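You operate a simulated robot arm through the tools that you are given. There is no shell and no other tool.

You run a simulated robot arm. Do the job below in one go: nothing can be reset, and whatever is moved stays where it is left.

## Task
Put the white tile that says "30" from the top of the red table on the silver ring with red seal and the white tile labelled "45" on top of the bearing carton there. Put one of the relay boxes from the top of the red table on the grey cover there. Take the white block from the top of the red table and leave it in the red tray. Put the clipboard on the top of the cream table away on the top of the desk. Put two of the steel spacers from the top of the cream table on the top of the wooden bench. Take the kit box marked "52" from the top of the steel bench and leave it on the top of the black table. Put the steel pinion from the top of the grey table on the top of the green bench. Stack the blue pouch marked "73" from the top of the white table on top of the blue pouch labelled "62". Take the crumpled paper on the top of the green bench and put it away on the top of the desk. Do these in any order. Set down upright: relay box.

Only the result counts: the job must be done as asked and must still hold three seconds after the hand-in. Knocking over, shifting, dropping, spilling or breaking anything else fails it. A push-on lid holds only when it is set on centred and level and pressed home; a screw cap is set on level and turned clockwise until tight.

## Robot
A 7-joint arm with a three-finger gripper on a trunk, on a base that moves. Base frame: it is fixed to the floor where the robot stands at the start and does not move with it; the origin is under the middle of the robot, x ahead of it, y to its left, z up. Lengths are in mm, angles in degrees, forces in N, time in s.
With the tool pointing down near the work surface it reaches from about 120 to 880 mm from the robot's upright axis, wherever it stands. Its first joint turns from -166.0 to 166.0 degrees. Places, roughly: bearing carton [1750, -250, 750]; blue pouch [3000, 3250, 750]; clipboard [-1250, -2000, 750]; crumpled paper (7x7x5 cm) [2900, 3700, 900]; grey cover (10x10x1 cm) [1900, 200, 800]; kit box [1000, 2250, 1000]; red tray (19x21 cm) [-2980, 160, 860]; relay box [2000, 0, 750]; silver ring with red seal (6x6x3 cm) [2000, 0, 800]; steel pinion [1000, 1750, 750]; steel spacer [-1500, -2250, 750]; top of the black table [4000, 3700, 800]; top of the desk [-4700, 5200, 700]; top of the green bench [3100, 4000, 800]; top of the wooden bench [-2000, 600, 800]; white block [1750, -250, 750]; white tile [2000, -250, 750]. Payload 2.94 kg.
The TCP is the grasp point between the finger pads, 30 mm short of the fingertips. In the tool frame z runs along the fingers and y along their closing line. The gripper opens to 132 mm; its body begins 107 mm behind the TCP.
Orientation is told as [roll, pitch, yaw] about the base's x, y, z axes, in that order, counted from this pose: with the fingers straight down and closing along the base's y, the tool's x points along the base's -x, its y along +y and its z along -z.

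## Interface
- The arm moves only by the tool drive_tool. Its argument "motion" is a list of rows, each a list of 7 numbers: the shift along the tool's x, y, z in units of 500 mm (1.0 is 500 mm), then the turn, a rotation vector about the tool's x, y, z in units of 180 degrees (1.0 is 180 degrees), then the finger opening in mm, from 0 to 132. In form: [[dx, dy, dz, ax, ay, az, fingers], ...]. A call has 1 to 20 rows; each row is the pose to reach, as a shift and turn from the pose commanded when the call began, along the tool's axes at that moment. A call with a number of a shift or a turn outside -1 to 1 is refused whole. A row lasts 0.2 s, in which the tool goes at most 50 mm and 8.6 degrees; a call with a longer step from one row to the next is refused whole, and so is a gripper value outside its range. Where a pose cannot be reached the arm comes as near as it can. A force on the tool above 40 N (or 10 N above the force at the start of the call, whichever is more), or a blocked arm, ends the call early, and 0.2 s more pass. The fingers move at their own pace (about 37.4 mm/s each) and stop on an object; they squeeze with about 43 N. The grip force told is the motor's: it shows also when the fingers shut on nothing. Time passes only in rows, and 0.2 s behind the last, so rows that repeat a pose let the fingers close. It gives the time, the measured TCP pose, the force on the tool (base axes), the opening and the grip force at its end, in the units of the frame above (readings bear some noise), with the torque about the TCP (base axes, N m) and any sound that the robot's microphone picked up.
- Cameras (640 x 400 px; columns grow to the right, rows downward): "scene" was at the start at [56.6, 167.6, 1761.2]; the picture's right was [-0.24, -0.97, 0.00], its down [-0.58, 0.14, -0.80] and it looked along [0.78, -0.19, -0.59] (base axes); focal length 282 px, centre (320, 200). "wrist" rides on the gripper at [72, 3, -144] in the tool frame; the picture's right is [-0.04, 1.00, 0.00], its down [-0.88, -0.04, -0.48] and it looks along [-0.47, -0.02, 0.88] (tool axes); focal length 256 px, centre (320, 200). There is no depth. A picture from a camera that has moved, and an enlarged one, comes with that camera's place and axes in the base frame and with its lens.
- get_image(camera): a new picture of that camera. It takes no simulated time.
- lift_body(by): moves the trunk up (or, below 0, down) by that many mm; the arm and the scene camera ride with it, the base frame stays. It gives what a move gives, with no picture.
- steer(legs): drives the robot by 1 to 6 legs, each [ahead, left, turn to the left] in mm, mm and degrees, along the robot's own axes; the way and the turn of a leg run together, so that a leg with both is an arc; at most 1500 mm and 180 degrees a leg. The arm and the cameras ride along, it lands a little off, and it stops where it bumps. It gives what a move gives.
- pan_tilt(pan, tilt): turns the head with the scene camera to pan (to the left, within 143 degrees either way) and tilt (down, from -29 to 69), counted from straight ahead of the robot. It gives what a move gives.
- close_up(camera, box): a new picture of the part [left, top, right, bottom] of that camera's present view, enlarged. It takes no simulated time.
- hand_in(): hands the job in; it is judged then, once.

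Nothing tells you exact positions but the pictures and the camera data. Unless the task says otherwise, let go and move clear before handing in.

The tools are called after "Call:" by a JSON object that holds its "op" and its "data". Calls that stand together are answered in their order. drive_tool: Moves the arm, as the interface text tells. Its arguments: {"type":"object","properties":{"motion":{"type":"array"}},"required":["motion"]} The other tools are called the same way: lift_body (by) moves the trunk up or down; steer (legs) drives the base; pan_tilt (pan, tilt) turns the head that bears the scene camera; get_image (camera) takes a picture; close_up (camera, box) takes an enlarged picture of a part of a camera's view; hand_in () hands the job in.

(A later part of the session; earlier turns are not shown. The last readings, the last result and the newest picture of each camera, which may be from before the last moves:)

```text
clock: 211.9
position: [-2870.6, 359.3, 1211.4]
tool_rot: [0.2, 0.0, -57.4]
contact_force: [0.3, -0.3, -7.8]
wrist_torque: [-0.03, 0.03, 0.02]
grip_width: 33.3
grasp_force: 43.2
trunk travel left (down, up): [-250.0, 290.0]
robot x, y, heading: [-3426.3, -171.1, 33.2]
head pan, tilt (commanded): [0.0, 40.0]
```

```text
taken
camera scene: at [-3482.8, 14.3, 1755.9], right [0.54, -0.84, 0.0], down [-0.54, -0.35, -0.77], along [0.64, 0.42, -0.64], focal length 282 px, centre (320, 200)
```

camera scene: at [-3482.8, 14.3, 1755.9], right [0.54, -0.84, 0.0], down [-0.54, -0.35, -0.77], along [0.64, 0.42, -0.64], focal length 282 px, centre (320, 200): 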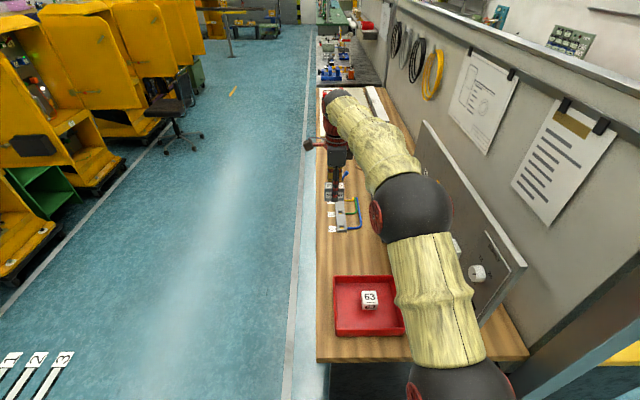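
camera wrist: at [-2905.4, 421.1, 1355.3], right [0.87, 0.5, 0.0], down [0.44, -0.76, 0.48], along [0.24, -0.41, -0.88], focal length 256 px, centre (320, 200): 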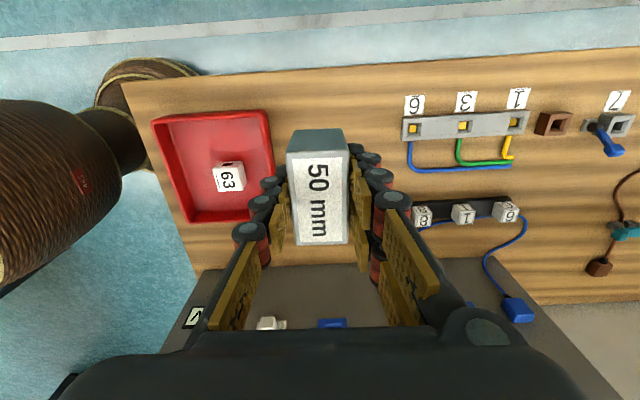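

The landing spot is clear. I shift 20 mm inward from the bench edge and lower.

Call:
{"op": "drive_tool", "data": {"motion": [[-0.04, 0, 0.08, 0, 0, 0, 20], [-0.04, 0, 0.17, 0, 0, 0, 20], [-0.04, 0, 0.26, 0, 0, 0, 20], [-0.04, 0, 0.35, 0, 0, 0, 20], [-0.04, 0, 0.44, 0, 0, 0, 20], [-0.04, 0, 0.53, 0, 0, 0, 20], [-0.04, 0, 0.6, 0, 0, 0, 20], [-0.04, 0, 0.618, 0, 0, 0, 20], [-0.04, 0, 0.618, 0, 0, 0, 20]]}}

Call:
{"op": "drive_tool", "data": {"motion": [[0, 0, 0.006, 0, 0, 0, 20], [0, 0, 0.01, 0, 0, 0, 20], [0, 0, 0.014, 0, 0, 0, 20], [0, 0, 0.018, 0, 0, 0, 20], [0, 0, 0.022, 0, 0, 0, 20], [0, 0, 0.022, 0, 0, 0, 20]]}}

Call:
{"op": "get_image", "data": {"camera": "wrist"}}

```text
clock: 213.9
position: [-2859.3, 341.1, 900.6]
tool_rot: [0.0, 0.0, -57.4]
contact_force: [0.4, -0.6, -8.2]
wrist_torque: [0.0, -0.03, -0.01]
grip_width: 33.6
grasp_force: 43.0
trunk travel left (down, up): [-250.0, 290.0]
robot x, y, heading: [-3426.9, -174.9, 32.9]
head pan, tilt (commanded): [0.0, 40.0]
```

```text
clock: 215.3
position: [-2859.1, 341.2, 889.9]
tool_rot: [0.1, 0.0, -57.4]
contact_force: [-0.5, 0.7, -7.7]
wrist_torque: [-0.02, -0.03, -0.03]
grip_width: 33.2
grasp_force: 43.7
trunk travel left (down, up): [-250.0, 290.0]
robot x, y, heading: [-3425.1, -176.6, 33.3]
head pan, tilt (commanded): [0.0, 40.0]
```

```text
taken
camera wrist: at [-2893.1, 403.5, 1033.3], right [0.87, 0.5, 0.0], down [0.44, -0.76, 0.48], along [0.24, -0.41, -0.88], focal length 256 px, centre (320, 200)
```

wrist: 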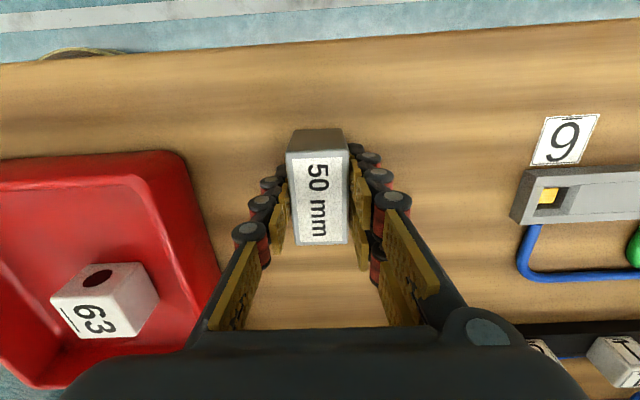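

Close to the bench now. I continue in 1–2 mm rows.

Call:
{"op": "drive_tool", "data": {"motion": [[0, 0, 0.003, 0, 0, 0, 20], [0, 0, 0.006, 0, 0, 0, 20], [0, 0, 0.009, 0, 0, 0, 20], [0, 0, 0.011, 0, 0, 0, 20], [0, 0, 0.011, 0, 0, 0, 20]]}}

```text
clock: 216.5
position: [-2859.0, 340.6, 883.7]
tool_rot: [0.1, 0.1, -57.3]
contact_force: [0.2, -0.7, -7.1]
wrist_torque: [0.01, 0.0, -0.01]
grip_width: 33.5
grasp_force: 42.9
trunk travel left (down, up): [-250.0, 290.0]
robot x, y, heading: [-3428.8, -171.9, 32.9]
head pan, tilt (commanded): [0.0, 40.0]
```

Call:
{"op": "drive_tool", "data": {"motion": [[0, 0, 0.003, 0, 0, 0, 20], [0, 0, 0.006, 0, 0, 0, 20], [0, 0, 0.008, 0, 0, 0, 20], [0, 0, 0.008, 0, 0, 0, 20]]}}

```text
clock: 217.5
position: [-2858.4, 342.2, 883.1]
tool_rot: [0.4, 0.1, -57.4]
contact_force: [-5.5, -0.8, 17.7]
wrist_torque: [-0.26, 0.45, 0.03]
grip_width: 33.5
grasp_force: 42.8
trunk travel left (down, up): [-250.0, 290.0]
robot x, y, heading: [-3430.8, -174.7, 33.0]
head pan, tilt (commanded): [0.0, 40.0]
```

Contact. I ease off slightly, open and rise.

Call:
{"op": "drive_tool", "data": {"motion": [[0, 0, -0.003, 0, 0, 0, 20], [0, 0, -0.004, 0, 0, 0, 35], [0, 0, -0.004, 0, 0, 0, 50], [0, 0, -0.004, 0, 0, 0, 60], [0, 0, -0.004, 0, 0, 0, 60], [0, 0, -0.06, 0, 0, 0, 60], [0, 0, -0.15, 0, 0, 0, 60], [0, 0, -0.24, 0, 0, 0, 60], [0, 0, -0.33, 0, 0, 0, 70], [0, 0, -0.42, 0, 0, 0, 80], [0, 0, -0.51, 0, 0, 0, 85], [0, 0, -0.6, 0, 0, 0, 85], [0, 0, -0.65, 0, 0, 0, 85], [0, 0, -0.65, 0, 0, 0, 85]]}}

Call:
{"op": "get_image", "data": {"camera": "wrist"}}

```text
clock: 220.5
position: [-2856.8, 340.3, 1204.8]
tool_rot: [0.1, 0.0, -57.4]
contact_force: [-0.2, -0.4, 0.7]
wrist_torque: [-0.01, -0.03, -0.01]
grip_width: 85.4
grasp_force: 0.0
trunk travel left (down, up): [-250.0, 290.0]
robot x, y, heading: [-3427.9, -175.5, 32.7]
head pan, tilt (commanded): [0.0, 40.0]
```

```text
taken
camera wrist: at [-2892.6, 402.3, 1348.8], right [0.87, 0.5, 0.0], down [0.44, -0.76, 0.48], along [0.24, -0.41, -0.88], focal length 256 px, centre (320, 200)
```

wrist: 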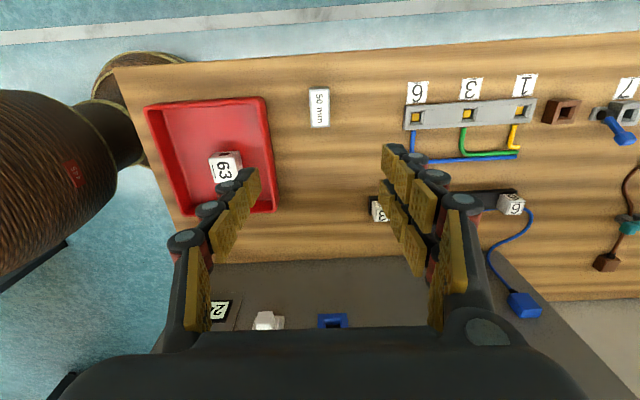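

Spacer one stands on the wooden bench. I retract and drive back to the cream table for the "40 mm" spacer.

Call:
{"op": "drive_tool", "data": {"motion": [[-0.0153, -0.0921, 0, 0, 0, 0, 85], [-0.0307, -0.1841, 0, 0, 0, 0, 85], [-0.046, -0.2762, 0, 0, 0, 0, 85], [-0.0613, -0.3683, 0, 0, 0, 0, 85], [-0.0767, -0.4603, 0, 0, 0, 0, 85], [-0.092, -0.5524, 0, 0, 0, 0, 85], [-0.092, -0.5524, 0, 0, 0, 0, 85]]}}

Call:
{"op": "steer", "data": {"legs": [[-330, 0, 0], [0, 0, -90], [500, 165, 0], [1300, 0, 0], [0, 795, 0], [415, 0, 0]]}}

Call:
{"op": "pan_tilt", "data": {"pan": 0, "tilt": 50}}

Call:
{"op": "get_image", "data": {"camera": "scene"}}

Call:
{"op": "get_image", "data": {"camera": "wrist"}}

```text
clock: 222.1
position: [-3068.6, 154.2, 1202.7]
tool_rot: [0.1, -0.1, -57.3]
contact_force: [0.5, 0.3, 0.7]
wrist_torque: [0.03, -0.03, 0.06]
grip_width: 85.0
grasp_force: 0.1
trunk travel left (down, up): [-250.0, 290.0]
robot x, y, heading: [-3425.7, -173.0, 32.9]
head pan, tilt (commanded): [0.0, 40.0]
```

```text
clock: 243.0
position: [-1415.7, -2159.8, 1204.5]
tool_rot: [0.1, -0.1, -150.2]
contact_force: [0.5, -0.2, -0.5]
wrist_torque: [-0.01, 0.04, 0.01]
grip_width: 85.0
grasp_force: 0.0
trunk travel left (down, up): [-250.0, 290.0]
robot x, y, heading: [-1730.0, -1783.8, -59.9]
head pan, tilt (commanded): [0.0, 40.0]
```

```text
clock: 243.7
position: [-1416.9, -2159.8, 1205.8]
tool_rot: [0.1, -0.1, -150.2]
contact_force: [-0.7, 0.3, 0.2]
wrist_torque: [-0.04, -0.02, -0.04]
grip_width: 84.9
grasp_force: 0.1
trunk travel left (down, up): [-250.0, 290.0]
robot x, y, heading: [-1726.2, -1785.0, -60.0]
head pan, tilt (commanded): [0.0, 50.0]
```

```text
taken
camera scene: at [-1539.0, -1730.3, 1741.7], right [-0.86, -0.5, 0.0], down [-0.39, 0.66, -0.64], along [0.32, -0.56, -0.77], focal length 282 px, centre (320, 200)
```

scene: 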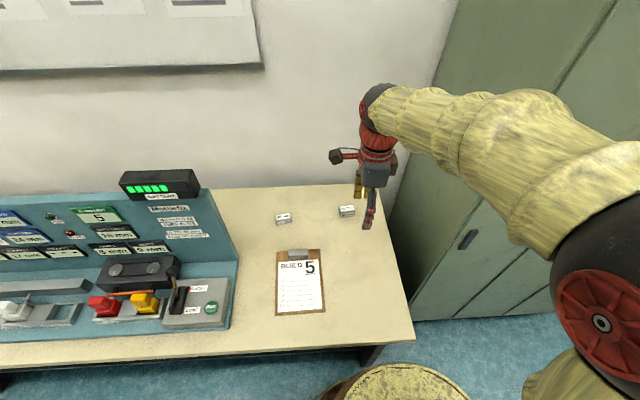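

```text
taken
camera wrist: at [-1351.2, -2126.1, 1348.1], right [0.46, -0.89, 0.0], down [-0.78, -0.4, 0.48], along [-0.42, -0.22, -0.88], focal length 256 px, centre (320, 200)
```

wrist: 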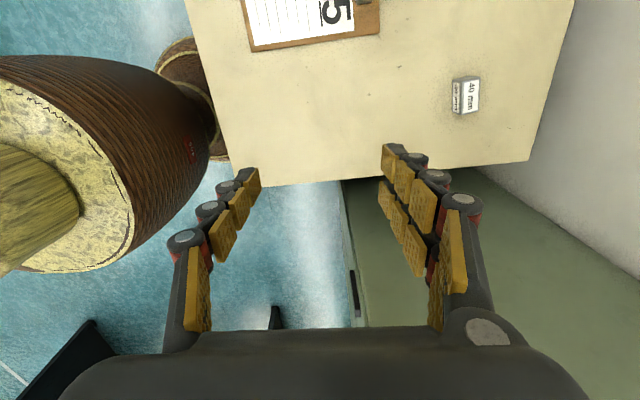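

I am a little closer to the table than planned, but did not bump. I zoom on the 40 mm spacer.

Call:
{"op": "close_up", "data": {"camera": "wrist", "box": [420, 55, 520, 135]}}

Call:
{"op": "close_up", "data": {"camera": "scene", "box": [250, 180, 400, 300]}}

```text
5.00 times, centred on (470, 95) of wrist
camera zoom: at [-1351.2, -2126.1, 1348.1], right [0.46, -0.89, 0.0], down [-0.78, -0.4, 0.48], along [-0.42, -0.22, -0.88], focal length 1280 px, centre (-430, 725)
```

zoom: 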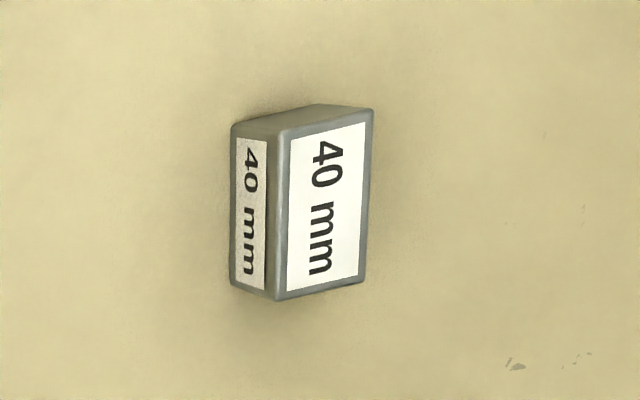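

```text
3.33 times, centred on (325, 240) of scene
camera zoom: at [-1539.0, -1730.3, 1741.7], right [-0.86, -0.5, 0.0], down [-0.39, 0.66, -0.64], along [0.32, -0.56, -0.77], focal length 941 px, centre (303, 67)
```

zoom: 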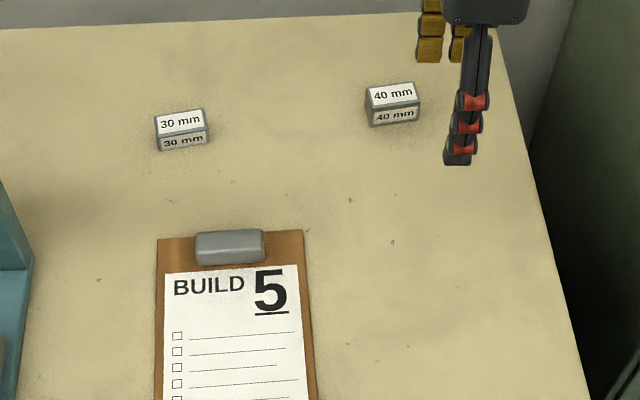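

The 40 mm spacer is at about (-1273, -2396). I hover above it with a small turn.

Call:
{"op": "drive_tool", "data": {"motion": [[0.002, 0.0921, 0, 0, 0, -0.01, 85], [0.004, 0.1843, 0, 0, 0, -0.02, 85], [0.006, 0.2764, 0, 0, 0, -0.03, 85], [0.008, 0.3685, 0, 0, 0, -0.04, 85], [0.01, 0.4607, 0, 0, 0, -0.05, 85], [0.0118, 0.5528, 0.02, 0, 0, -0.0594, 85], [0.0118, 0.5528, 0.11, 0, 0, -0.0594, 85], [0.0118, 0.5528, 0.2, 0, 0, -0.0594, 85], [0.0118, 0.5528, 0.29, 0, 0, -0.0594, 85], [0.0118, 0.5528, 0.38, 0, 0, -0.0594, 85], [0.0118, 0.5528, 0.47, 0, 0, -0.0594, 85], [0.0118, 0.5528, 0.55, 0, 0, -0.0594, 85], [0.0118, 0.5528, 0.55, 0, 0, -0.0594, 85]]}}

Call:
{"op": "get_image", "data": {"camera": "wrist"}}

Call:
{"op": "get_image", "data": {"camera": "scene"}}

```text
clock: 246.5
position: [-1274.6, -2395.5, 928.1]
tool_rot: [0.1, -0.1, -139.5]
contact_force: [-0.1, -0.1, -0.1]
wrist_torque: [0.01, 0.01, -0.01]
grip_width: 84.6
grasp_force: 0.0
trunk travel left (down, up): [-250.0, 290.0]
robot x, y, heading: [-1730.1, -1782.4, -59.8]
head pan, tilt (commanded): [0.0, 50.0]
```

```text
taken
camera wrist: at [-1216.2, -2351.0, 1072.0], right [0.62, -0.79, 0.0], down [-0.69, -0.54, 0.48], along [-0.37, -0.29, -0.88], focal length 256 px, centre (320, 200)
```

wrist: 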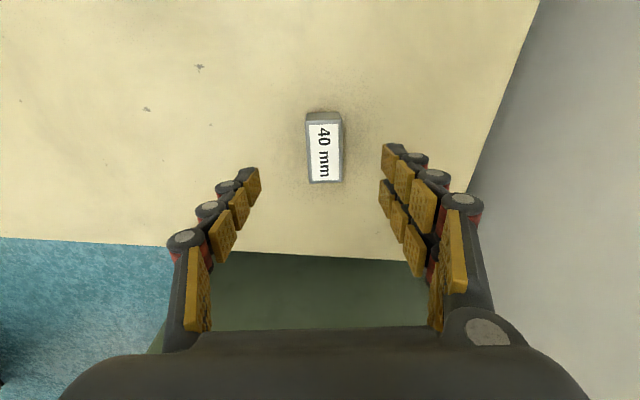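

```text
taken
camera scene: at [-1538.8, -1730.6, 1741.7], right [-0.86, -0.5, 0.0], down [-0.39, 0.66, -0.64], along [0.32, -0.55, -0.77], focal length 282 px, centre (320, 200)
```

scene: 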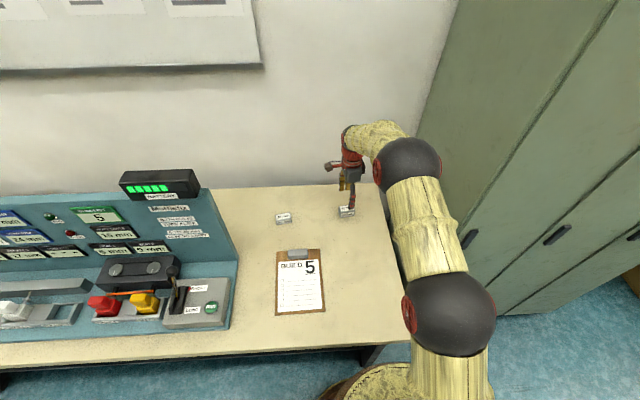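

Aligned within 5 mm. I correct, descend, grip and lift.

Call:
{"op": "drive_tool", "data": {"motion": [[-0.007, 0.008, 0.08, 0, 0, 0, 80], [-0.007, 0.008, 0.15, 0, 0, 0, 75], [-0.007, 0.008, 0.18, 0, 0, 0, 75], [-0.007, 0.008, 0.186, 0, 0, 0, 75], [-0.007, 0.008, 0.186, 0, 0, 0, 75]]}}

Call:
{"op": "get_image", "data": {"camera": "wrist"}}

```text
clock: 247.7
position: [-1273.1, -2401.8, 837.5]
tool_rot: [0.1, 0.0, -139.5]
contact_force: [0.6, 0.0, 1.1]
wrist_torque: [0.0, -0.02, -0.01]
grip_width: 74.9
grasp_force: 0.1
trunk travel left (down, up): [-250.0, 290.0]
robot x, y, heading: [-1732.6, -1781.1, -59.7]
head pan, tilt (commanded): [0.0, 50.0]
```

```text
taken
camera wrist: at [-1214.5, -2357.7, 980.3], right [0.62, -0.79, 0.0], down [-0.69, -0.54, 0.48], along [-0.37, -0.29, -0.88], focal length 256 px, centre (320, 200)
```

wrist: 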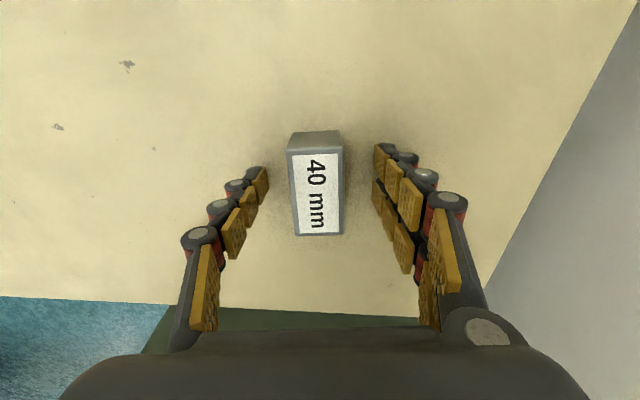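

The spacer is well between the fingers. I close, lift and bring it back toward me.

Call:
{"op": "drive_tool", "data": {"motion": [[0, 0, 0, 0, 0, 0, 55], [0, 0, 0, 0, 0, 0, 35], [0, 0, 0, 0, 0, 0, 20], [0, 0, 0, 0, 0, 0, 20], [0, 0, 0, 0, 0, 0, 20], [0, 0, -0.05, 0, 0, 0, 20], [0, 0, -0.14, 0, 0, 0, 20], [0, 0, -0.23, 0, 0, 0, 20], [0, 0, -0.32, 0, 0, 0, 20], [0, 0, -0.41, 0, 0, 0, 20], [0, 0, -0.5, 0, 0, 0, 20], [0, -0.03, -0.59, 0, 0, 0, 20], [0.015, -0.09, -0.66, 0, 0, 0, 20], [0.03, -0.17, -0.7, 0, 0, 0, 20], [0.045, -0.26, -0.72, 0, 0, 0, 20], [0.06, -0.35, -0.73, 0, 0, 0, 20], [0.075, -0.44, -0.73, 0, 0, 0, 20], [0.09, -0.53, -0.73, 0, 0, 0, 20], [0.09, -0.53, -0.73, 0, 0, 0, 20]]}}

Call:
{"op": "get_image", "data": {"camera": "wrist"}}

Call:
{"op": "pan_tilt", "data": {"pan": 10, "tilt": 69}}

Call:
{"op": "get_image", "data": {"camera": "scene"}}

```text
clock: 251.7
position: [-1411.1, -2169.7, 1200.1]
tool_rot: [0.1, 0.0, -139.5]
contact_force: [-1.0, -0.1, -7.0]
wrist_torque: [-0.03, 0.01, 0.0]
grip_width: 33.7
grasp_force: 42.9
trunk travel left (down, up): [-250.0, 290.0]
robot x, y, heading: [-1728.0, -1781.2, -59.9]
head pan, tilt (commanded): [0.0, 50.0]
```

```text
taken
camera wrist: at [-1352.7, -2125.8, 1342.6], right [0.62, -0.79, 0.0], down [-0.69, -0.54, 0.48], along [-0.37, -0.29, -0.88], focal length 256 px, centre (320, 200)
```

wrist: 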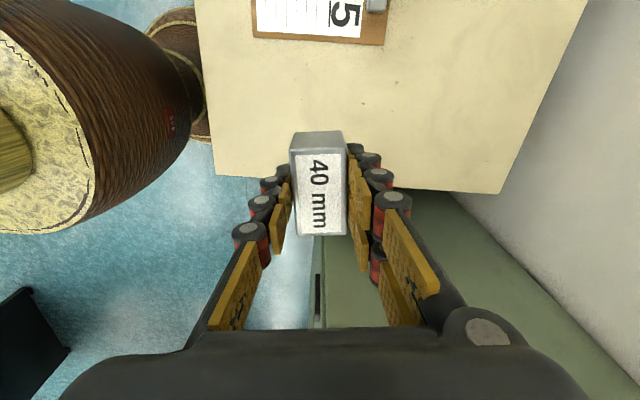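

```text
clock: 252.5
position: [-1412.1, -2171.1, 1199.1]
tool_rot: [0.0, 0.0, -139.4]
contact_force: [-0.1, 0.2, -6.5]
wrist_torque: [-0.03, 0.0, 0.01]
grip_width: 33.1
grasp_force: 42.7
trunk travel left (down, up): [-250.0, 290.0]
robot x, y, heading: [-1731.9, -1781.3, -59.7]
head pan, tilt (commanded): [10.0, 68.8]
```

```text
taken
camera scene: at [-1541.5, -1706.7, 1719.7], right [-0.76, -0.65, 0.0], down [-0.6, 0.71, -0.36], along [0.23, -0.28, -0.93], focal length 282 px, centre (320, 200)
```

scene: 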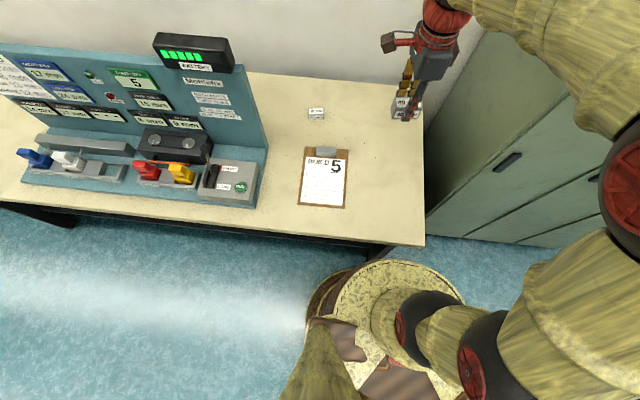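

The second spacer is held. I drive back to the wooden bench.

Call:
{"op": "steer", "data": {"legs": [[-470, 0, 2.4], [0, -735, 0], [-1304, 0, 0], [-500, -165, 0], [0, 0, 90], [330, 0, 0]]}}

Call:
{"op": "pan_tilt", "data": {"pan": 0, "tilt": 40}}

Call:
{"op": "get_image", "data": {"camera": "scene"}}

```text
clock: 273.3
position: [-3028.2, 137.6, 1198.0]
tool_rot: [0.0, 0.0, -49.1]
contact_force: [-0.3, 0.2, -7.3]
wrist_torque: [0.01, 0.03, -0.02]
grip_width: 33.4
grasp_force: 42.6
trunk travel left (down, up): [-250.0, 290.0]
robot x, y, heading: [-3411.3, -180.0, 30.8]
head pan, tilt (commanded): [10.0, 68.8]
```

```text
clock: 274.3
position: [-3027.1, 137.5, 1198.4]
tool_rot: [0.1, -0.1, -49.1]
contact_force: [-0.2, -0.4, -6.9]
wrist_torque: [-0.03, -0.03, 0.0]
grip_width: 33.1
grasp_force: 42.9
trunk travel left (down, up): [-250.0, 290.0]
robot x, y, heading: [-3409.1, -183.8, 30.7]
head pan, tilt (commanded): [0.0, 40.0]
```

```text
taken
camera scene: at [-3459.7, 8.6, 1755.7], right [0.51, -0.86, 0.0], down [-0.55, -0.33, -0.77], along [0.66, 0.39, -0.64], focal length 282 px, centre (320, 200)
```

scene: 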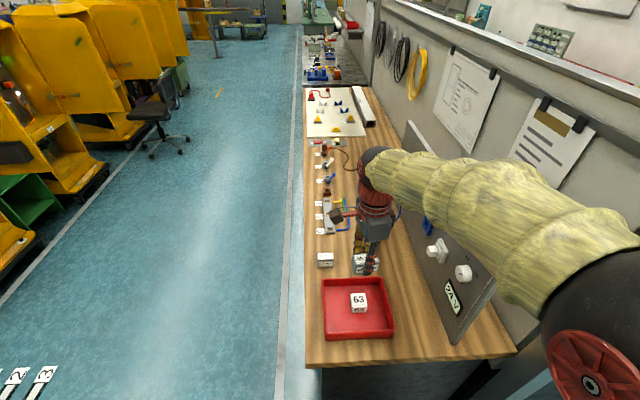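

Spacer one is visible beside the tray. I place the second one 100 mm behind it: move over the spot first.

Call:
{"op": "drive_tool", "data": {"motion": [[-0.0198, 0.0823, 0, 0, 0, 0.008, 20], [-0.0395, 0.1646, 0, 0, 0, 0.016, 20], [-0.0593, 0.2469, 0, 0, 0, 0.024, 20], [-0.0791, 0.3292, 0, 0, 0, 0.032, 20], [-0.0988, 0.4115, 0, 0, 0, 0.04, 20], [-0.1186, 0.4938, 0, 0, 0, 0.0461, 20], [-0.1186, 0.4938, 0, 0, 0, 0.0461, 20]]}}

Call:
{"op": "get_image", "data": {"camera": "wrist"}}

```text
clock: 275.9
position: [-2801.5, 253.3, 1198.4]
tool_rot: [0.0, 0.0, -57.4]
contact_force: [-0.1, 0.5, -5.8]
wrist_torque: [0.03, 0.0, 0.0]
grip_width: 33.6
grasp_force: 42.9
trunk travel left (down, up): [-250.0, 290.0]
robot x, y, heading: [-3411.1, -181.6, 30.8]
head pan, tilt (commanded): [0.0, 40.0]
```

```text
taken
camera wrist: at [-2836.6, 315.7, 1341.7], right [0.87, 0.5, 0.0], down [0.44, -0.76, 0.48], along [0.24, -0.41, -0.88], focal length 256 px, centre (320, 200)
```

wrist: 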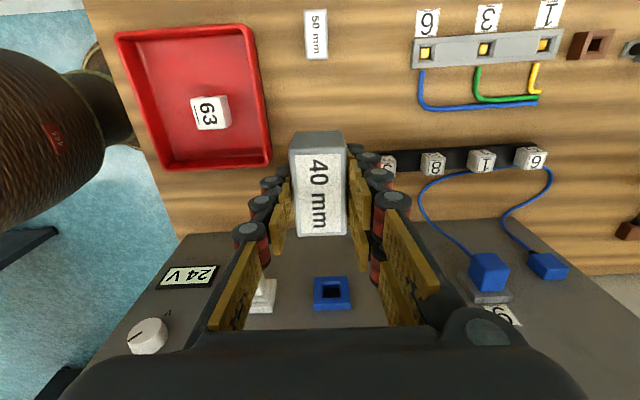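

The landing spot is clear. I lower it.

Call:
{"op": "drive_tool", "data": {"motion": [[0, 0, 0.08, 0, 0, 0, 20], [0, 0, 0.17, 0, 0, 0, 20], [0, 0, 0.26, 0, 0, 0, 20], [0, 0, 0.35, 0, 0, 0, 20], [0, 0, 0.44, 0, 0, 0, 20], [0, 0, 0.53, 0, 0, 0, 20], [0, 0, 0.59, 0, 0, 0, 20], [0, 0, 0.606, 0, 0, 0, 20], [0, 0, 0.606, 0, 0, 0, 20]]}}

Call:
{"op": "drive_tool", "data": {"motion": [[0, 0, 0.004, 0, 0, 0, 20], [0, 0, 0.008, 0, 0, 0, 20], [0, 0, 0.011, 0, 0, 0, 20], [0, 0, 0.011, 0, 0, 0, 20]]}}

Call:
{"op": "drive_tool", "data": {"motion": [[0, 0, 0.003, 0, 0, 0, 20], [0, 0, 0.006, 0, 0, 0, 20], [0, 0, 0.008, 0, 0, 0, 20], [0, 0, 0.008, 0, 0, 0, 20]]}}

```text
clock: 277.9
position: [-2800.9, 253.5, 894.9]
tool_rot: [0.2, 0.0, -57.4]
contact_force: [0.1, 0.3, -6.3]
wrist_torque: [0.02, 0.04, -0.02]
grip_width: 33.4
grasp_force: 43.0
trunk travel left (down, up): [-250.0, 290.0]
robot x, y, heading: [-3411.8, -180.6, 30.5]
head pan, tilt (commanded): [0.0, 40.0]
```

```text
clock: 278.9
position: [-2801.5, 252.7, 888.8]
tool_rot: [0.0, 0.1, -57.4]
contact_force: [0.0, 0.1, -5.7]
wrist_torque: [0.03, 0.0, 0.0]
grip_width: 33.2
grasp_force: 42.2
trunk travel left (down, up): [-250.0, 290.0]
robot x, y, heading: [-3411.8, -184.0, 30.7]
head pan, tilt (commanded): [0.0, 40.0]
```

```text
clock: 279.9
position: [-2801.4, 254.2, 886.2]
tool_rot: [0.0, 0.1, -57.4]
contact_force: [-0.4, -0.7, -4.5]
wrist_torque: [-0.05, 0.01, -0.01]
grip_width: 33.3
grasp_force: 42.7
trunk travel left (down, up): [-250.0, 290.0]
robot x, y, heading: [-3413.7, -183.9, 30.8]
head pan, tilt (commanded): [0.0, 40.0]
```

Call:
{"op": "drive_tool", "data": {"motion": [[0, 0, 0.003, 0, 0, 0, 20], [0, 0, 0.005, 0, 0, 0, 20], [0, 0, 0.005, 0, 0, 0, 20]]}}

```text
clock: 280.7
position: [-2801.6, 255.1, 886.8]
tool_rot: [0.3, 0.1, -57.4]
contact_force: [-4.5, -3.7, 14.6]
wrist_torque: [-0.58, 0.31, -0.01]
grip_width: 33.5
grasp_force: 42.4
trunk travel left (down, up): [-250.0, 290.0]
robot x, y, heading: [-3412.8, -182.0, 30.6]
head pan, tilt (commanded): [0.0, 40.0]
```

Contact. I ease off, release and rise.

Call:
{"op": "drive_tool", "data": {"motion": [[0, 0, -0.003, 0, 0, 0, 20], [0, 0, -0.003, 0, 0, 0, 35], [0, 0, -0.003, 0, 0, 0, 50], [0, 0, -0.003, 0, 0, 0, 60], [0, 0, -0.003, 0, 0, 0, 60], [0, 0, -0.06, 0, 0, 0, 60], [0, 0, -0.15, 0, 0, 0, 60], [0, 0, -0.24, 0, 0, 0, 60], [0, 0, -0.33, 0, 0, 0, 70], [0, 0, -0.42, 0, 0, 0, 80], [0, 0, -0.51, 0, 0, 0, 85], [0, 0, -0.6, 0, 0, 0, 85], [0, 0, -0.65, 0, 0, 0, 85], [0, 0, -0.65, 0, 0, 0, 85]]}}

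Call:
{"op": "get_image", "data": {"camera": "wrist"}}

```text
clock: 283.7
position: [-2802.0, 251.9, 1208.9]
tool_rot: [0.1, 0.0, -57.4]
contact_force: [-0.3, 0.3, -0.2]
wrist_torque: [-0.02, 0.02, 0.0]
grip_width: 85.0
grasp_force: 0.0
trunk travel left (down, up): [-250.0, 290.0]
robot x, y, heading: [-3415.3, -178.7, 30.8]
head pan, tilt (commanded): [0.0, 40.0]
```

```text
taken
camera wrist: at [-2836.7, 313.8, 1353.6], right [0.87, 0.5, 0.0], down [0.44, -0.76, 0.48], along [0.24, -0.41, -0.88], focal length 256 px, centre (320, 200)
```

wrist: 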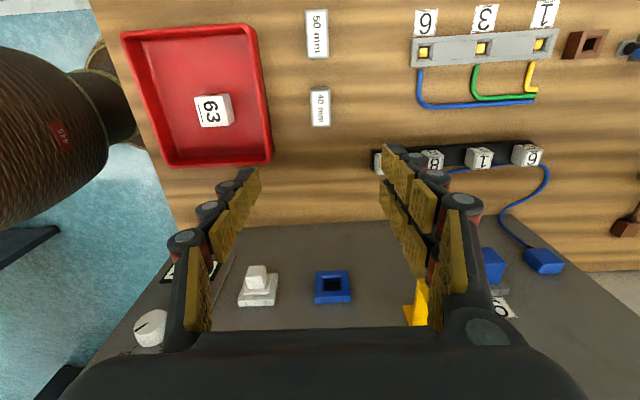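

Both spacers are on the bench. Next is the clipboard, which goes to the desk; I look toward the desk to plan the route.

Call:
{"op": "pan_tilt", "data": {"pan": 75, "tilt": 8}}

Call:
{"op": "get_image", "data": {"camera": "scene"}}

Call:
{"op": "close_up", "data": {"camera": "scene", "box": [200, 120, 440, 270]}}

```text
clock: 285.1
position: [-2803.0, 252.9, 1209.6]
tool_rot: [0.1, 0.0, -57.5]
contact_force: [-0.2, -0.3, -0.7]
wrist_torque: [0.01, 0.02, 0.01]
grip_width: 85.0
grasp_force: 0.0
trunk travel left (down, up): [-250.0, 290.0]
robot x, y, heading: [-3416.0, -183.4, 30.7]
head pan, tilt (commanded): [75.0, 8.0]
```

```text
taken
camera scene: at [-3557.9, 54.3, 1806.7], right [0.96, 0.27, 0.0], down [0.04, -0.13, -0.99], along [-0.27, 0.95, -0.14], focal length 282 px, centre (320, 200)
```

scene: 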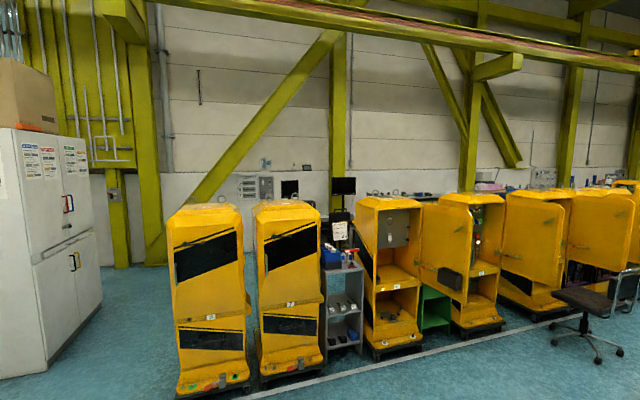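

```text
2.67 times, centred on (320, 195) of scene
camera zoom: at [-3557.9, 54.3, 1806.7], right [0.96, 0.27, 0.0], down [0.04, -0.13, -0.99], along [-0.27, 0.95, -0.14], focal length 753 px, centre (320, 213)
```

zoom: 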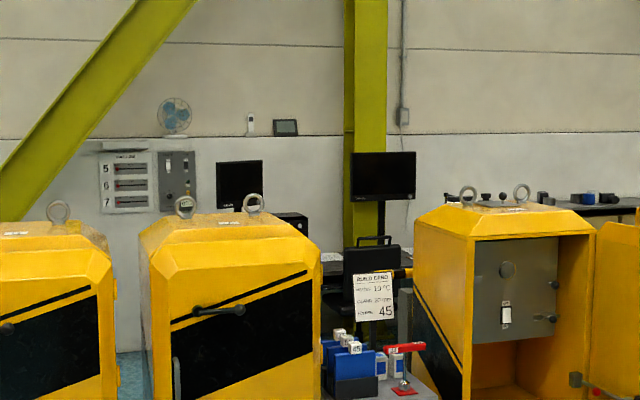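

The desk stands behind the row of yellow cabinets, reachable through the gap on their left. First I go back for the clipboard.

Call:
{"op": "drive_tool", "data": {"motion": [[-0.0043, -0.0933, 0, 0, 0, 0, 85], [-0.0086, -0.1866, 0, 0, 0, 0, 85], [-0.0129, -0.2799, 0, 0, 0, 0, 85], [-0.0172, -0.3732, 0, 0, 0, 0, 85], [-0.0215, -0.4665, 0, 0, 0, 0, 85], [-0.0258, -0.5598, 0, 0, 0, 0, 85], [-0.0258, -0.5598, 0, 0, 0, 0, 85]]}}

Call:
{"op": "steer", "data": {"legs": [[-340, 0, 1.9], [0, 0, -90], [500, 165, 0], [1300, 0, 0], [0, 948, 0]]}}

Call:
{"op": "pan_tilt", "data": {"pan": 0, "tilt": 50}}

```text
clock: 286.7
position: [-3031.4, 89.9, 1210.2]
tool_rot: [0.1, 0.0, -57.4]
contact_force: [0.5, -0.5, 1.4]
wrist_torque: [0.03, 0.01, 0.01]
grip_width: 85.0
grasp_force: 0.1
trunk travel left (down, up): [-250.0, 290.0]
robot x, y, heading: [-3413.9, -184.7, 30.8]
head pan, tilt (commanded): [75.0, 8.0]
```

```text
clock: 306.2
position: [-1476.8, -1637.1, 1209.6]
tool_rot: [0.1, -0.1, -146.3]
contact_force: [0.2, 0.0, 1.0]
wrist_torque: [-0.01, -0.02, 0.0]
grip_width: 85.0
grasp_force: 0.1
trunk travel left (down, up): [-250.0, 290.0]
robot x, y, heading: [-1758.6, -1264.8, -58.3]
head pan, tilt (commanded): [75.0, 8.0]
```

```text
clock: 307.7
position: [-1475.6, -1636.8, 1209.3]
tool_rot: [0.1, 0.1, -146.1]
contact_force: [-0.1, 0.1, 0.0]
wrist_torque: [-0.02, -0.02, 0.01]
grip_width: 84.8
grasp_force: 0.1
trunk travel left (down, up): [-250.0, 290.0]
robot x, y, heading: [-1759.0, -1263.5, -58.3]
head pan, tilt (commanded): [0.0, 50.0]
```

Call:
{"op": "steer", "data": {"legs": [[350, 0, 0.9]]}}

Call:
{"op": "get_image", "data": {"camera": "scene"}}

Call:
{"op": "get_image", "data": {"camera": "wrist"}}

```text
clock: 310.0
position: [-1279.7, -1930.8, 1209.7]
tool_rot: [0.0, 0.0, -145.3]
contact_force: [0.7, 0.8, -0.3]
wrist_torque: [0.03, 0.04, -0.01]
grip_width: 85.0
grasp_force: 0.0
trunk travel left (down, up): [-250.0, 290.0]
robot x, y, heading: [-1569.6, -1560.7, -57.2]
head pan, tilt (commanded): [0.0, 50.0]
```

```text
taken
camera scene: at [-1379.8, -1500.5, 1741.6], right [-0.84, -0.54, 0.0], down [-0.42, 0.64, -0.64], along [0.35, -0.54, -0.77], focal length 282 px, centre (320, 200)
```

scene: 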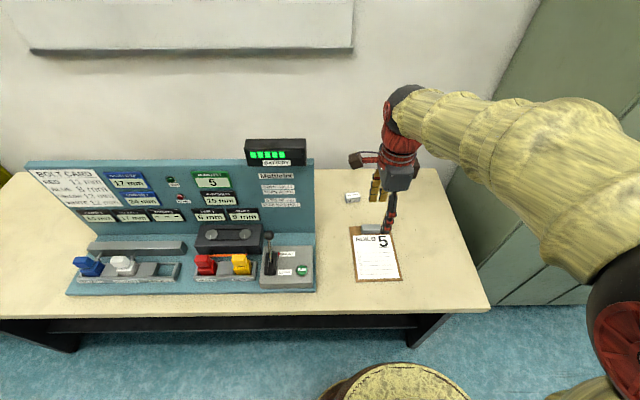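

```text
taken
camera wrist: at [-1217.2, -1893.0, 1353.0], right [0.53, -0.85, 0.0], down [-0.74, -0.47, 0.48], along [-0.4, -0.25, -0.88], focal length 256 px, centre (320, 200)
```

wrist: 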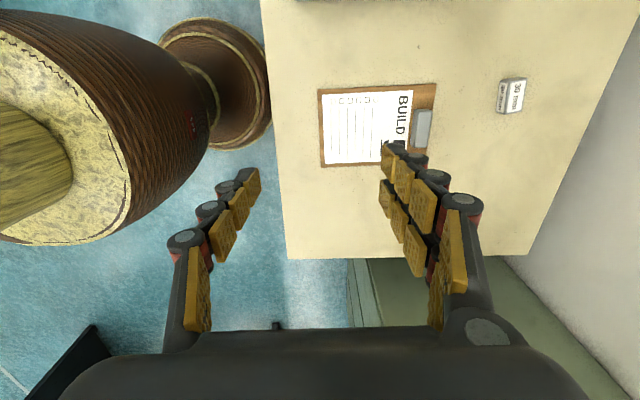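

The clipboard is 164 mm wide, too wide for the gripper, so I'll take it by its metal clip, closing across the clip's short side. I hover over the clip.

Call:
{"op": "drive_tool", "data": {"motion": [[-0.0235, 0.0828, 0.02, 0, 0, 0, 85], [-0.047, 0.1655, 0.04, 0, 0, 0, 85], [-0.0706, 0.2483, 0.06, 0, 0, 0, 85], [-0.0941, 0.331, 0.08, 0, 0, 0, 85], [-0.1176, 0.4138, 0.1, 0, 0, 0, 85], [-0.1176, 0.4138, 0.19, 0, 0, 0, 85], [-0.1176, 0.4138, 0.28, 0, 0, 0, 85], [-0.1176, 0.4138, 0.37, 0, 0, 0, 85], [-0.1176, 0.4138, 0.46, 0, 0, 0, 85], [-0.1176, 0.4138, 0.54, 0, 0, 0, 85], [-0.1176, 0.4138, 0.54, 0, 0, 0, 85]]}}

Call:
{"op": "get_image", "data": {"camera": "wrist"}}

Call:
{"op": "close_up", "data": {"camera": "scene", "box": [310, 180, 450, 300]}}

```text
clock: 312.4
position: [-1210.7, -2134.0, 940.1]
tool_rot: [0.1, 0.0, -145.3]
contact_force: [0.5, 0.7, 0.2]
wrist_torque: [0.04, 0.01, 0.01]
grip_width: 84.9
grasp_force: 0.0
trunk travel left (down, up): [-250.0, 290.0]
robot x, y, heading: [-1566.5, -1559.3, -57.3]
head pan, tilt (commanded): [0.0, 50.0]
```

```text
taken
camera wrist: at [-1147.4, -2096.7, 1084.5], right [0.53, -0.85, 0.0], down [-0.74, -0.47, 0.48], along [-0.4, -0.25, -0.88], focal length 256 px, centre (320, 200)
```

wrist: 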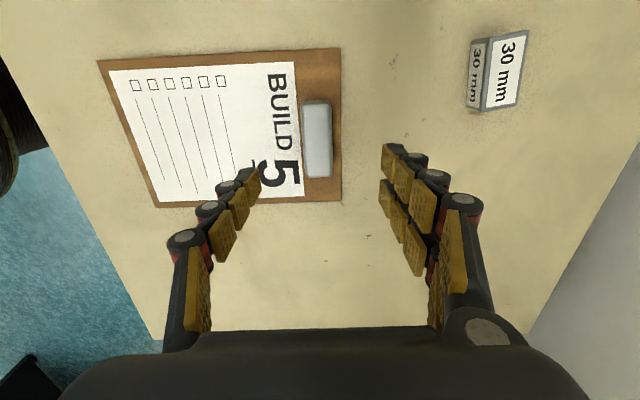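

```text
3.33 times, centred on (380, 240) of scene
camera zoom: at [-1380.0, -1500.3, 1741.7], right [-0.84, -0.54, 0.0], down [-0.42, 0.64, -0.64], along [0.35, -0.54, -0.77], focal length 941 px, centre (120, 67)
```

zoom: 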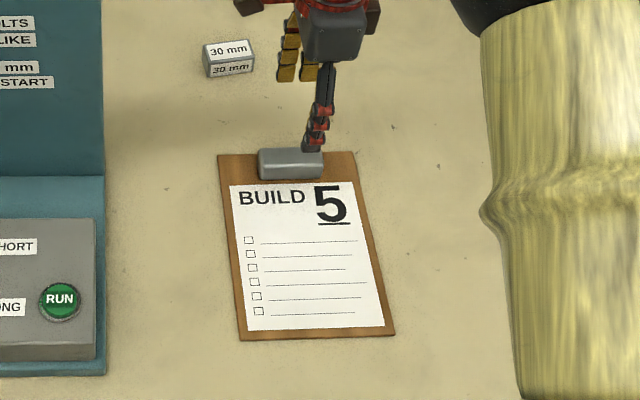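

The clip is centred below. I zoom to see its shape.

Call:
{"op": "close_up", "data": {"camera": "wrist", "box": [270, 80, 370, 220]}}

```text
2.86 times, centred on (320, 150) of wrist
camera zoom: at [-1147.4, -2096.7, 1084.5], right [0.53, -0.85, 0.0], down [-0.74, -0.47, 0.48], along [-0.4, -0.25, -0.88], focal length 731 px, centre (320, 343)
```

zoom: 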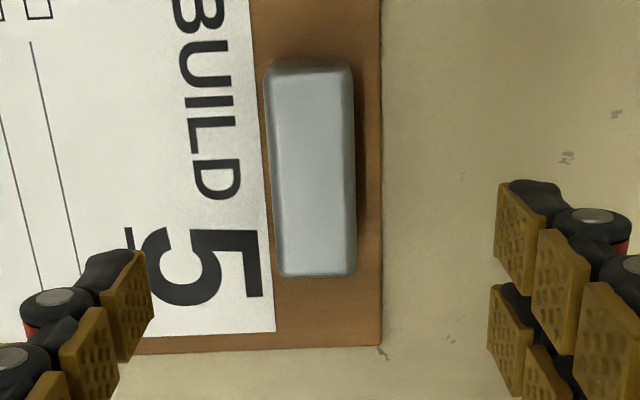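

The clip is about 33 × 80 mm. I descend with the fingers opened to 60 mm, slowly near the board.

Call:
{"op": "drive_tool", "data": {"motion": [[0.004, -0.0074, 0.05, 0, 0, 0, 75], [0.004, -0.0074, 0.12, 0, 0, 0, 65], [0.004, -0.0074, 0.17, 0, 0, 0, 60], [0.004, -0.0074, 0.186, 0, 0, 0, 60], [0.004, -0.0074, 0.19, 0, 0, 0, 60], [0.004, -0.0074, 0.194, 0, 0, 0, 60], [0.004, -0.0074, 0.198, 0, 0, 0, 60], [0.004, -0.0074, 0.2, 0, 0, 0, 60], [0.004, -0.0074, 0.2, 0, 0, 0, 60]]}}

Call:
{"op": "get_image", "data": {"camera": "wrist"}}

Call:
{"op": "close_up", "data": {"camera": "scene", "box": [310, 180, 450, 300]}}

```text
clock: 314.4
position: [-1211.0, -2130.9, 841.0]
tool_rot: [0.1, 0.1, -145.4]
contact_force: [-0.1, 0.6, 0.4]
wrist_torque: [-0.01, -0.05, -0.01]
grip_width: 59.8
grasp_force: 0.0
trunk travel left (down, up): [-250.0, 290.0]
robot x, y, heading: [-1567.6, -1562.4, -57.3]
head pan, tilt (commanded): [0.0, 50.0]
```

```text
taken
camera wrist: at [-1148.1, -2092.9, 983.9], right [0.53, -0.85, 0.0], down [-0.74, -0.47, 0.48], along [-0.4, -0.25, -0.88], focal length 256 px, centre (320, 200)
```

wrist: 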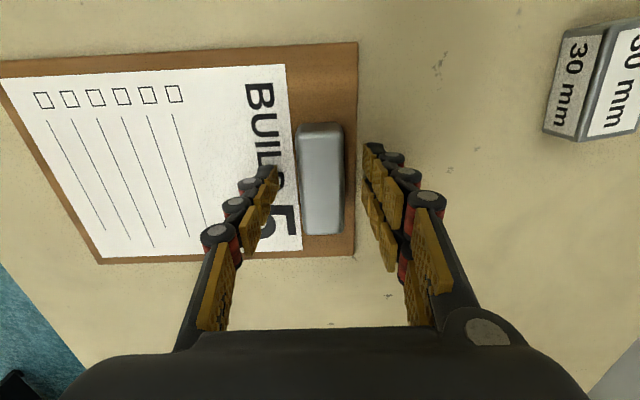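

```text
3.33 times, centred on (380, 240) of scene
camera zoom: at [-1380.0, -1500.3, 1741.7], right [-0.84, -0.54, 0.0], down [-0.42, 0.64, -0.64], along [0.35, -0.54, -0.77], focal length 941 px, centre (120, 67)
```

zoom: 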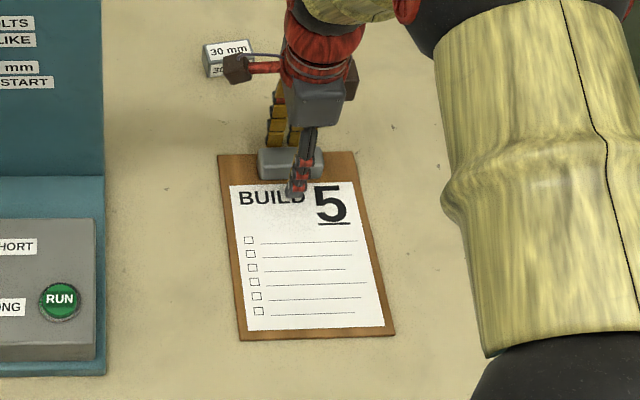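

I lower a few more millimetres until the tips nearly touch the board.

Call:
{"op": "drive_tool", "data": {"motion": [[0, 0, 0.002, 0, 0, 0, 60], [0, 0, 0.004, 0, 0, 0, 60], [0, 0, 0.004, 0, 0, 0, 60]]}}

Call:
{"op": "drive_tool", "data": {"motion": [[0, 0, 0.002, 0, 0, 0, 60], [0, 0, 0.003, 0, 0, 0, 60], [0, 0, 0.003, 0, 0, 0, 60]]}}

```text
clock: 315.2
position: [-1210.7, -2130.4, 837.3]
tool_rot: [0.1, -0.1, -145.3]
contact_force: [-0.2, -0.1, -0.5]
wrist_torque: [0.0, 0.05, 0.0]
grip_width: 59.9
grasp_force: 0.0
trunk travel left (down, up): [-250.0, 290.0]
robot x, y, heading: [-1565.9, -1563.7, -57.3]
head pan, tilt (commanded): [0.0, 50.0]
```

```text
clock: 316.0
position: [-1211.5, -2130.5, 836.4]
tool_rot: [0.0, 0.1, -145.3]
contact_force: [0.1, 1.2, 0.7]
wrist_torque: [0.0, -0.01, 0.01]
grip_width: 60.0
grasp_force: 0.0
trunk travel left (down, up): [-250.0, 290.0]
robot x, y, heading: [-1569.6, -1561.3, -57.1]
head pan, tilt (commanded): [0.0, 50.0]
```

The tips are just above the board. I close on the clip.

Call:
{"op": "drive_tool", "data": {"motion": [[0, 0, 0, 0, 0, 0, 45], [0, 0, 0, 0, 0, 0, 30], [0, 0, 0, 0, 0, 0, 20], [0, 0, 0, 0, 0, 0, 15], [0, 0, 0, 0, 0, 0, 15]]}}

Call:
{"op": "get_image", "data": {"camera": "wrist"}}

```text
clock: 317.2
position: [-1211.3, -2131.7, 836.7]
tool_rot: [0.2, 0.1, -145.3]
contact_force: [1.0, -0.3, -0.2]
wrist_torque: [0.03, -0.01, 0.04]
grip_width: 29.3
grasp_force: 40.3
trunk travel left (down, up): [-250.0, 290.0]
robot x, y, heading: [-1565.2, -1559.1, -57.3]
head pan, tilt (commanded): [0.0, 50.0]
```

```text
taken
camera wrist: at [-1148.1, -2092.6, 980.7], right [0.53, -0.85, 0.0], down [-0.74, -0.47, 0.48], along [-0.4, -0.25, -0.88], focal length 256 px, centre (320, 200)
```

wrist: 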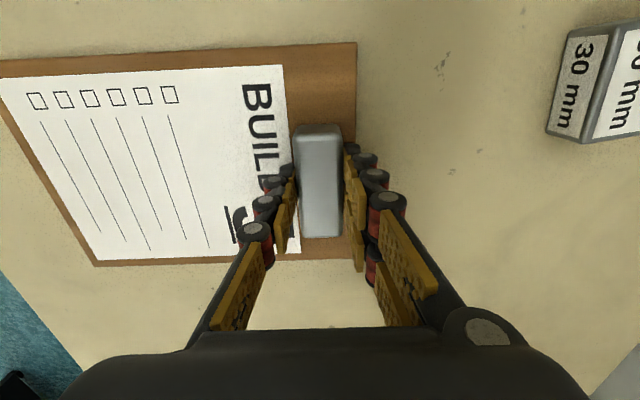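

The clip is gripped. I lift a little and check that the board follows.

Call:
{"op": "drive_tool", "data": {"motion": [[0, 0, -0.01, 0, 0, 0, 15], [0, 0, -0.03, 0, 0, 0, 15], [0, 0, -0.06, 0, 0, 0, 15], [0, 0, -0.1, 0, 0, 0, 15], [0, 0, -0.1, 0, 0, 0, 15]]}}

Call:
{"op": "get_image", "data": {"camera": "wrist"}}

Call:
{"op": "close_up", "data": {"camera": "scene", "box": [310, 160, 450, 300]}}

```text
clock: 318.4
position: [-1209.7, -2131.6, 886.1]
tool_rot: [0.0, -0.1, -145.3]
contact_force: [0.3, -0.2, -1.9]
wrist_torque: [-0.07, -0.1, -0.01]
grip_width: 29.5
grasp_force: 42.9
trunk travel left (down, up): [-250.0, 290.0]
robot x, y, heading: [-1567.5, -1562.0, -57.4]
head pan, tilt (commanded): [0.0, 50.0]
```

```text
taken
camera wrist: at [-1147.5, -2093.1, 1030.5], right [0.53, -0.85, 0.0], down [-0.74, -0.47, 0.48], along [-0.4, -0.25, -0.88], focal length 256 px, centre (320, 200)
```

wrist: 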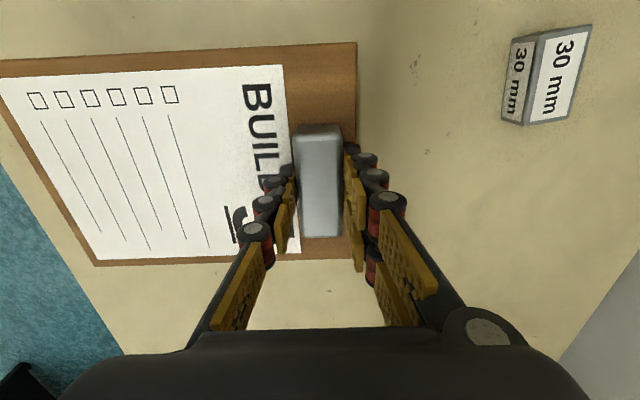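

```text
2.86 times, centred on (380, 230) of scene
camera zoom: at [-1380.1, -1500.2, 1741.6], right [-0.84, -0.54, 0.0], down [-0.42, 0.64, -0.64], along [0.35, -0.54, -0.77], focal length 806 px, centre (149, 114)
```

zoom: 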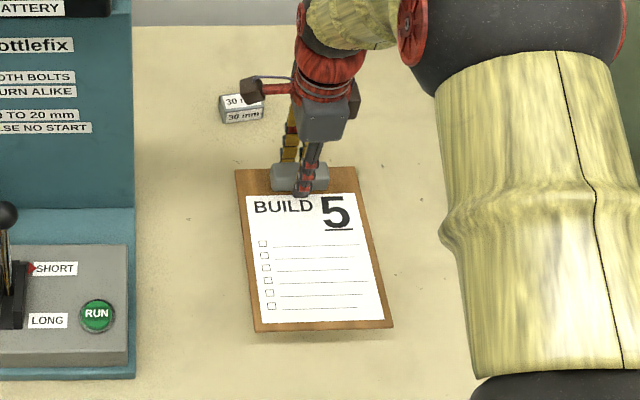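

The clipboard hangs level. I raise it and drive to the open area west, then turn toward the desk side.

Call:
{"op": "drive_tool", "data": {"motion": [[0, 0, -0.08, 0, 0, 0, 15], [0, 0, -0.16, 0, 0, 0, 15], [0, 0, -0.24, 0, 0, 0, 15], [0, 0, -0.32, 0, 0, 0, 15], [0, 0, -0.4, 0, 0, 0, 15], [0, 0, -0.48, 0, 0, 0, 15], [0, 0, -0.54, 0, 0, 0, 15], [0, 0, -0.54, 0, 0, 0, 15]]}}

Call:
{"op": "steer", "data": {"legs": [[-360, 0, 0], [0, -988, 0], [-1500, 0, 0], [-1250, 0, 0], [0, 0, 180], [0, 740, 0]]}}

Call:
{"op": "pan_tilt", "data": {"pan": 0, "tilt": 15}}

Call:
{"op": "get_image", "data": {"camera": "scene"}}

```text
clock: 320.2
position: [-1210.5, -2128.6, 1155.6]
tool_rot: [0.0, 0.0, -145.3]
contact_force: [0.2, -0.2, -2.1]
wrist_torque: [-0.09, -0.06, -0.01]
grip_width: 29.1
grasp_force: 43.0
trunk travel left (down, up): [-250.0, 290.0]
robot x, y, heading: [-1565.7, -1560.4, -57.1]
head pan, tilt (commanded): [0.0, 50.0]
```

```text
clock: 351.1
position: [-5102.7, 632.1, 1156.6]
tool_rot: [0.2, 0.1, 35.6]
contact_force: [-1.2, 1.0, -0.6]
wrist_torque: [0.11, 0.04, 0.02]
grip_width: 29.1
grasp_force: 43.7
trunk travel left (down, up): [-250.0, 290.0]
robot x, y, heading: [-4732.4, 72.3, 124.1]
head pan, tilt (commanded): [0.0, 50.0]
```

```text
clock: 352.1
position: [-5100.3, 632.8, 1155.6]
tool_rot: [0.0, 0.0, 35.8]
contact_force: [0.6, 0.0, -2.3]
wrist_torque: [0.06, 0.05, -0.03]
grip_width: 29.3
grasp_force: 43.6
trunk travel left (down, up): [-250.0, 290.0]
robot x, y, heading: [-4734.3, 73.2, 123.7]
head pan, tilt (commanded): [0.0, 15.0]
```

```text
taken
camera scene: at [-4926.7, 17.0, 1795.3], right [0.83, 0.56, 0.0], down [0.14, -0.22, -0.97], along [-0.54, 0.8, -0.26], focal length 282 px, centre (320, 200)
```

scene: 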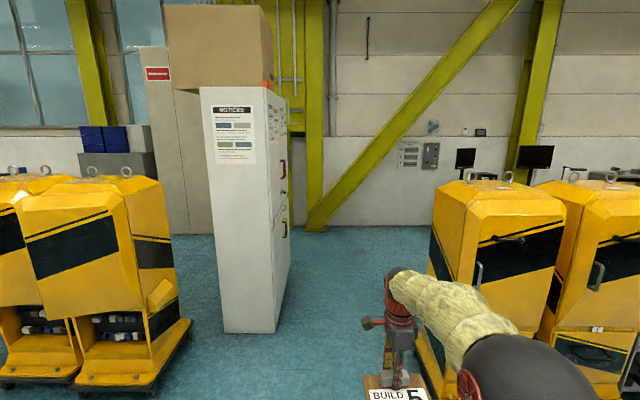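

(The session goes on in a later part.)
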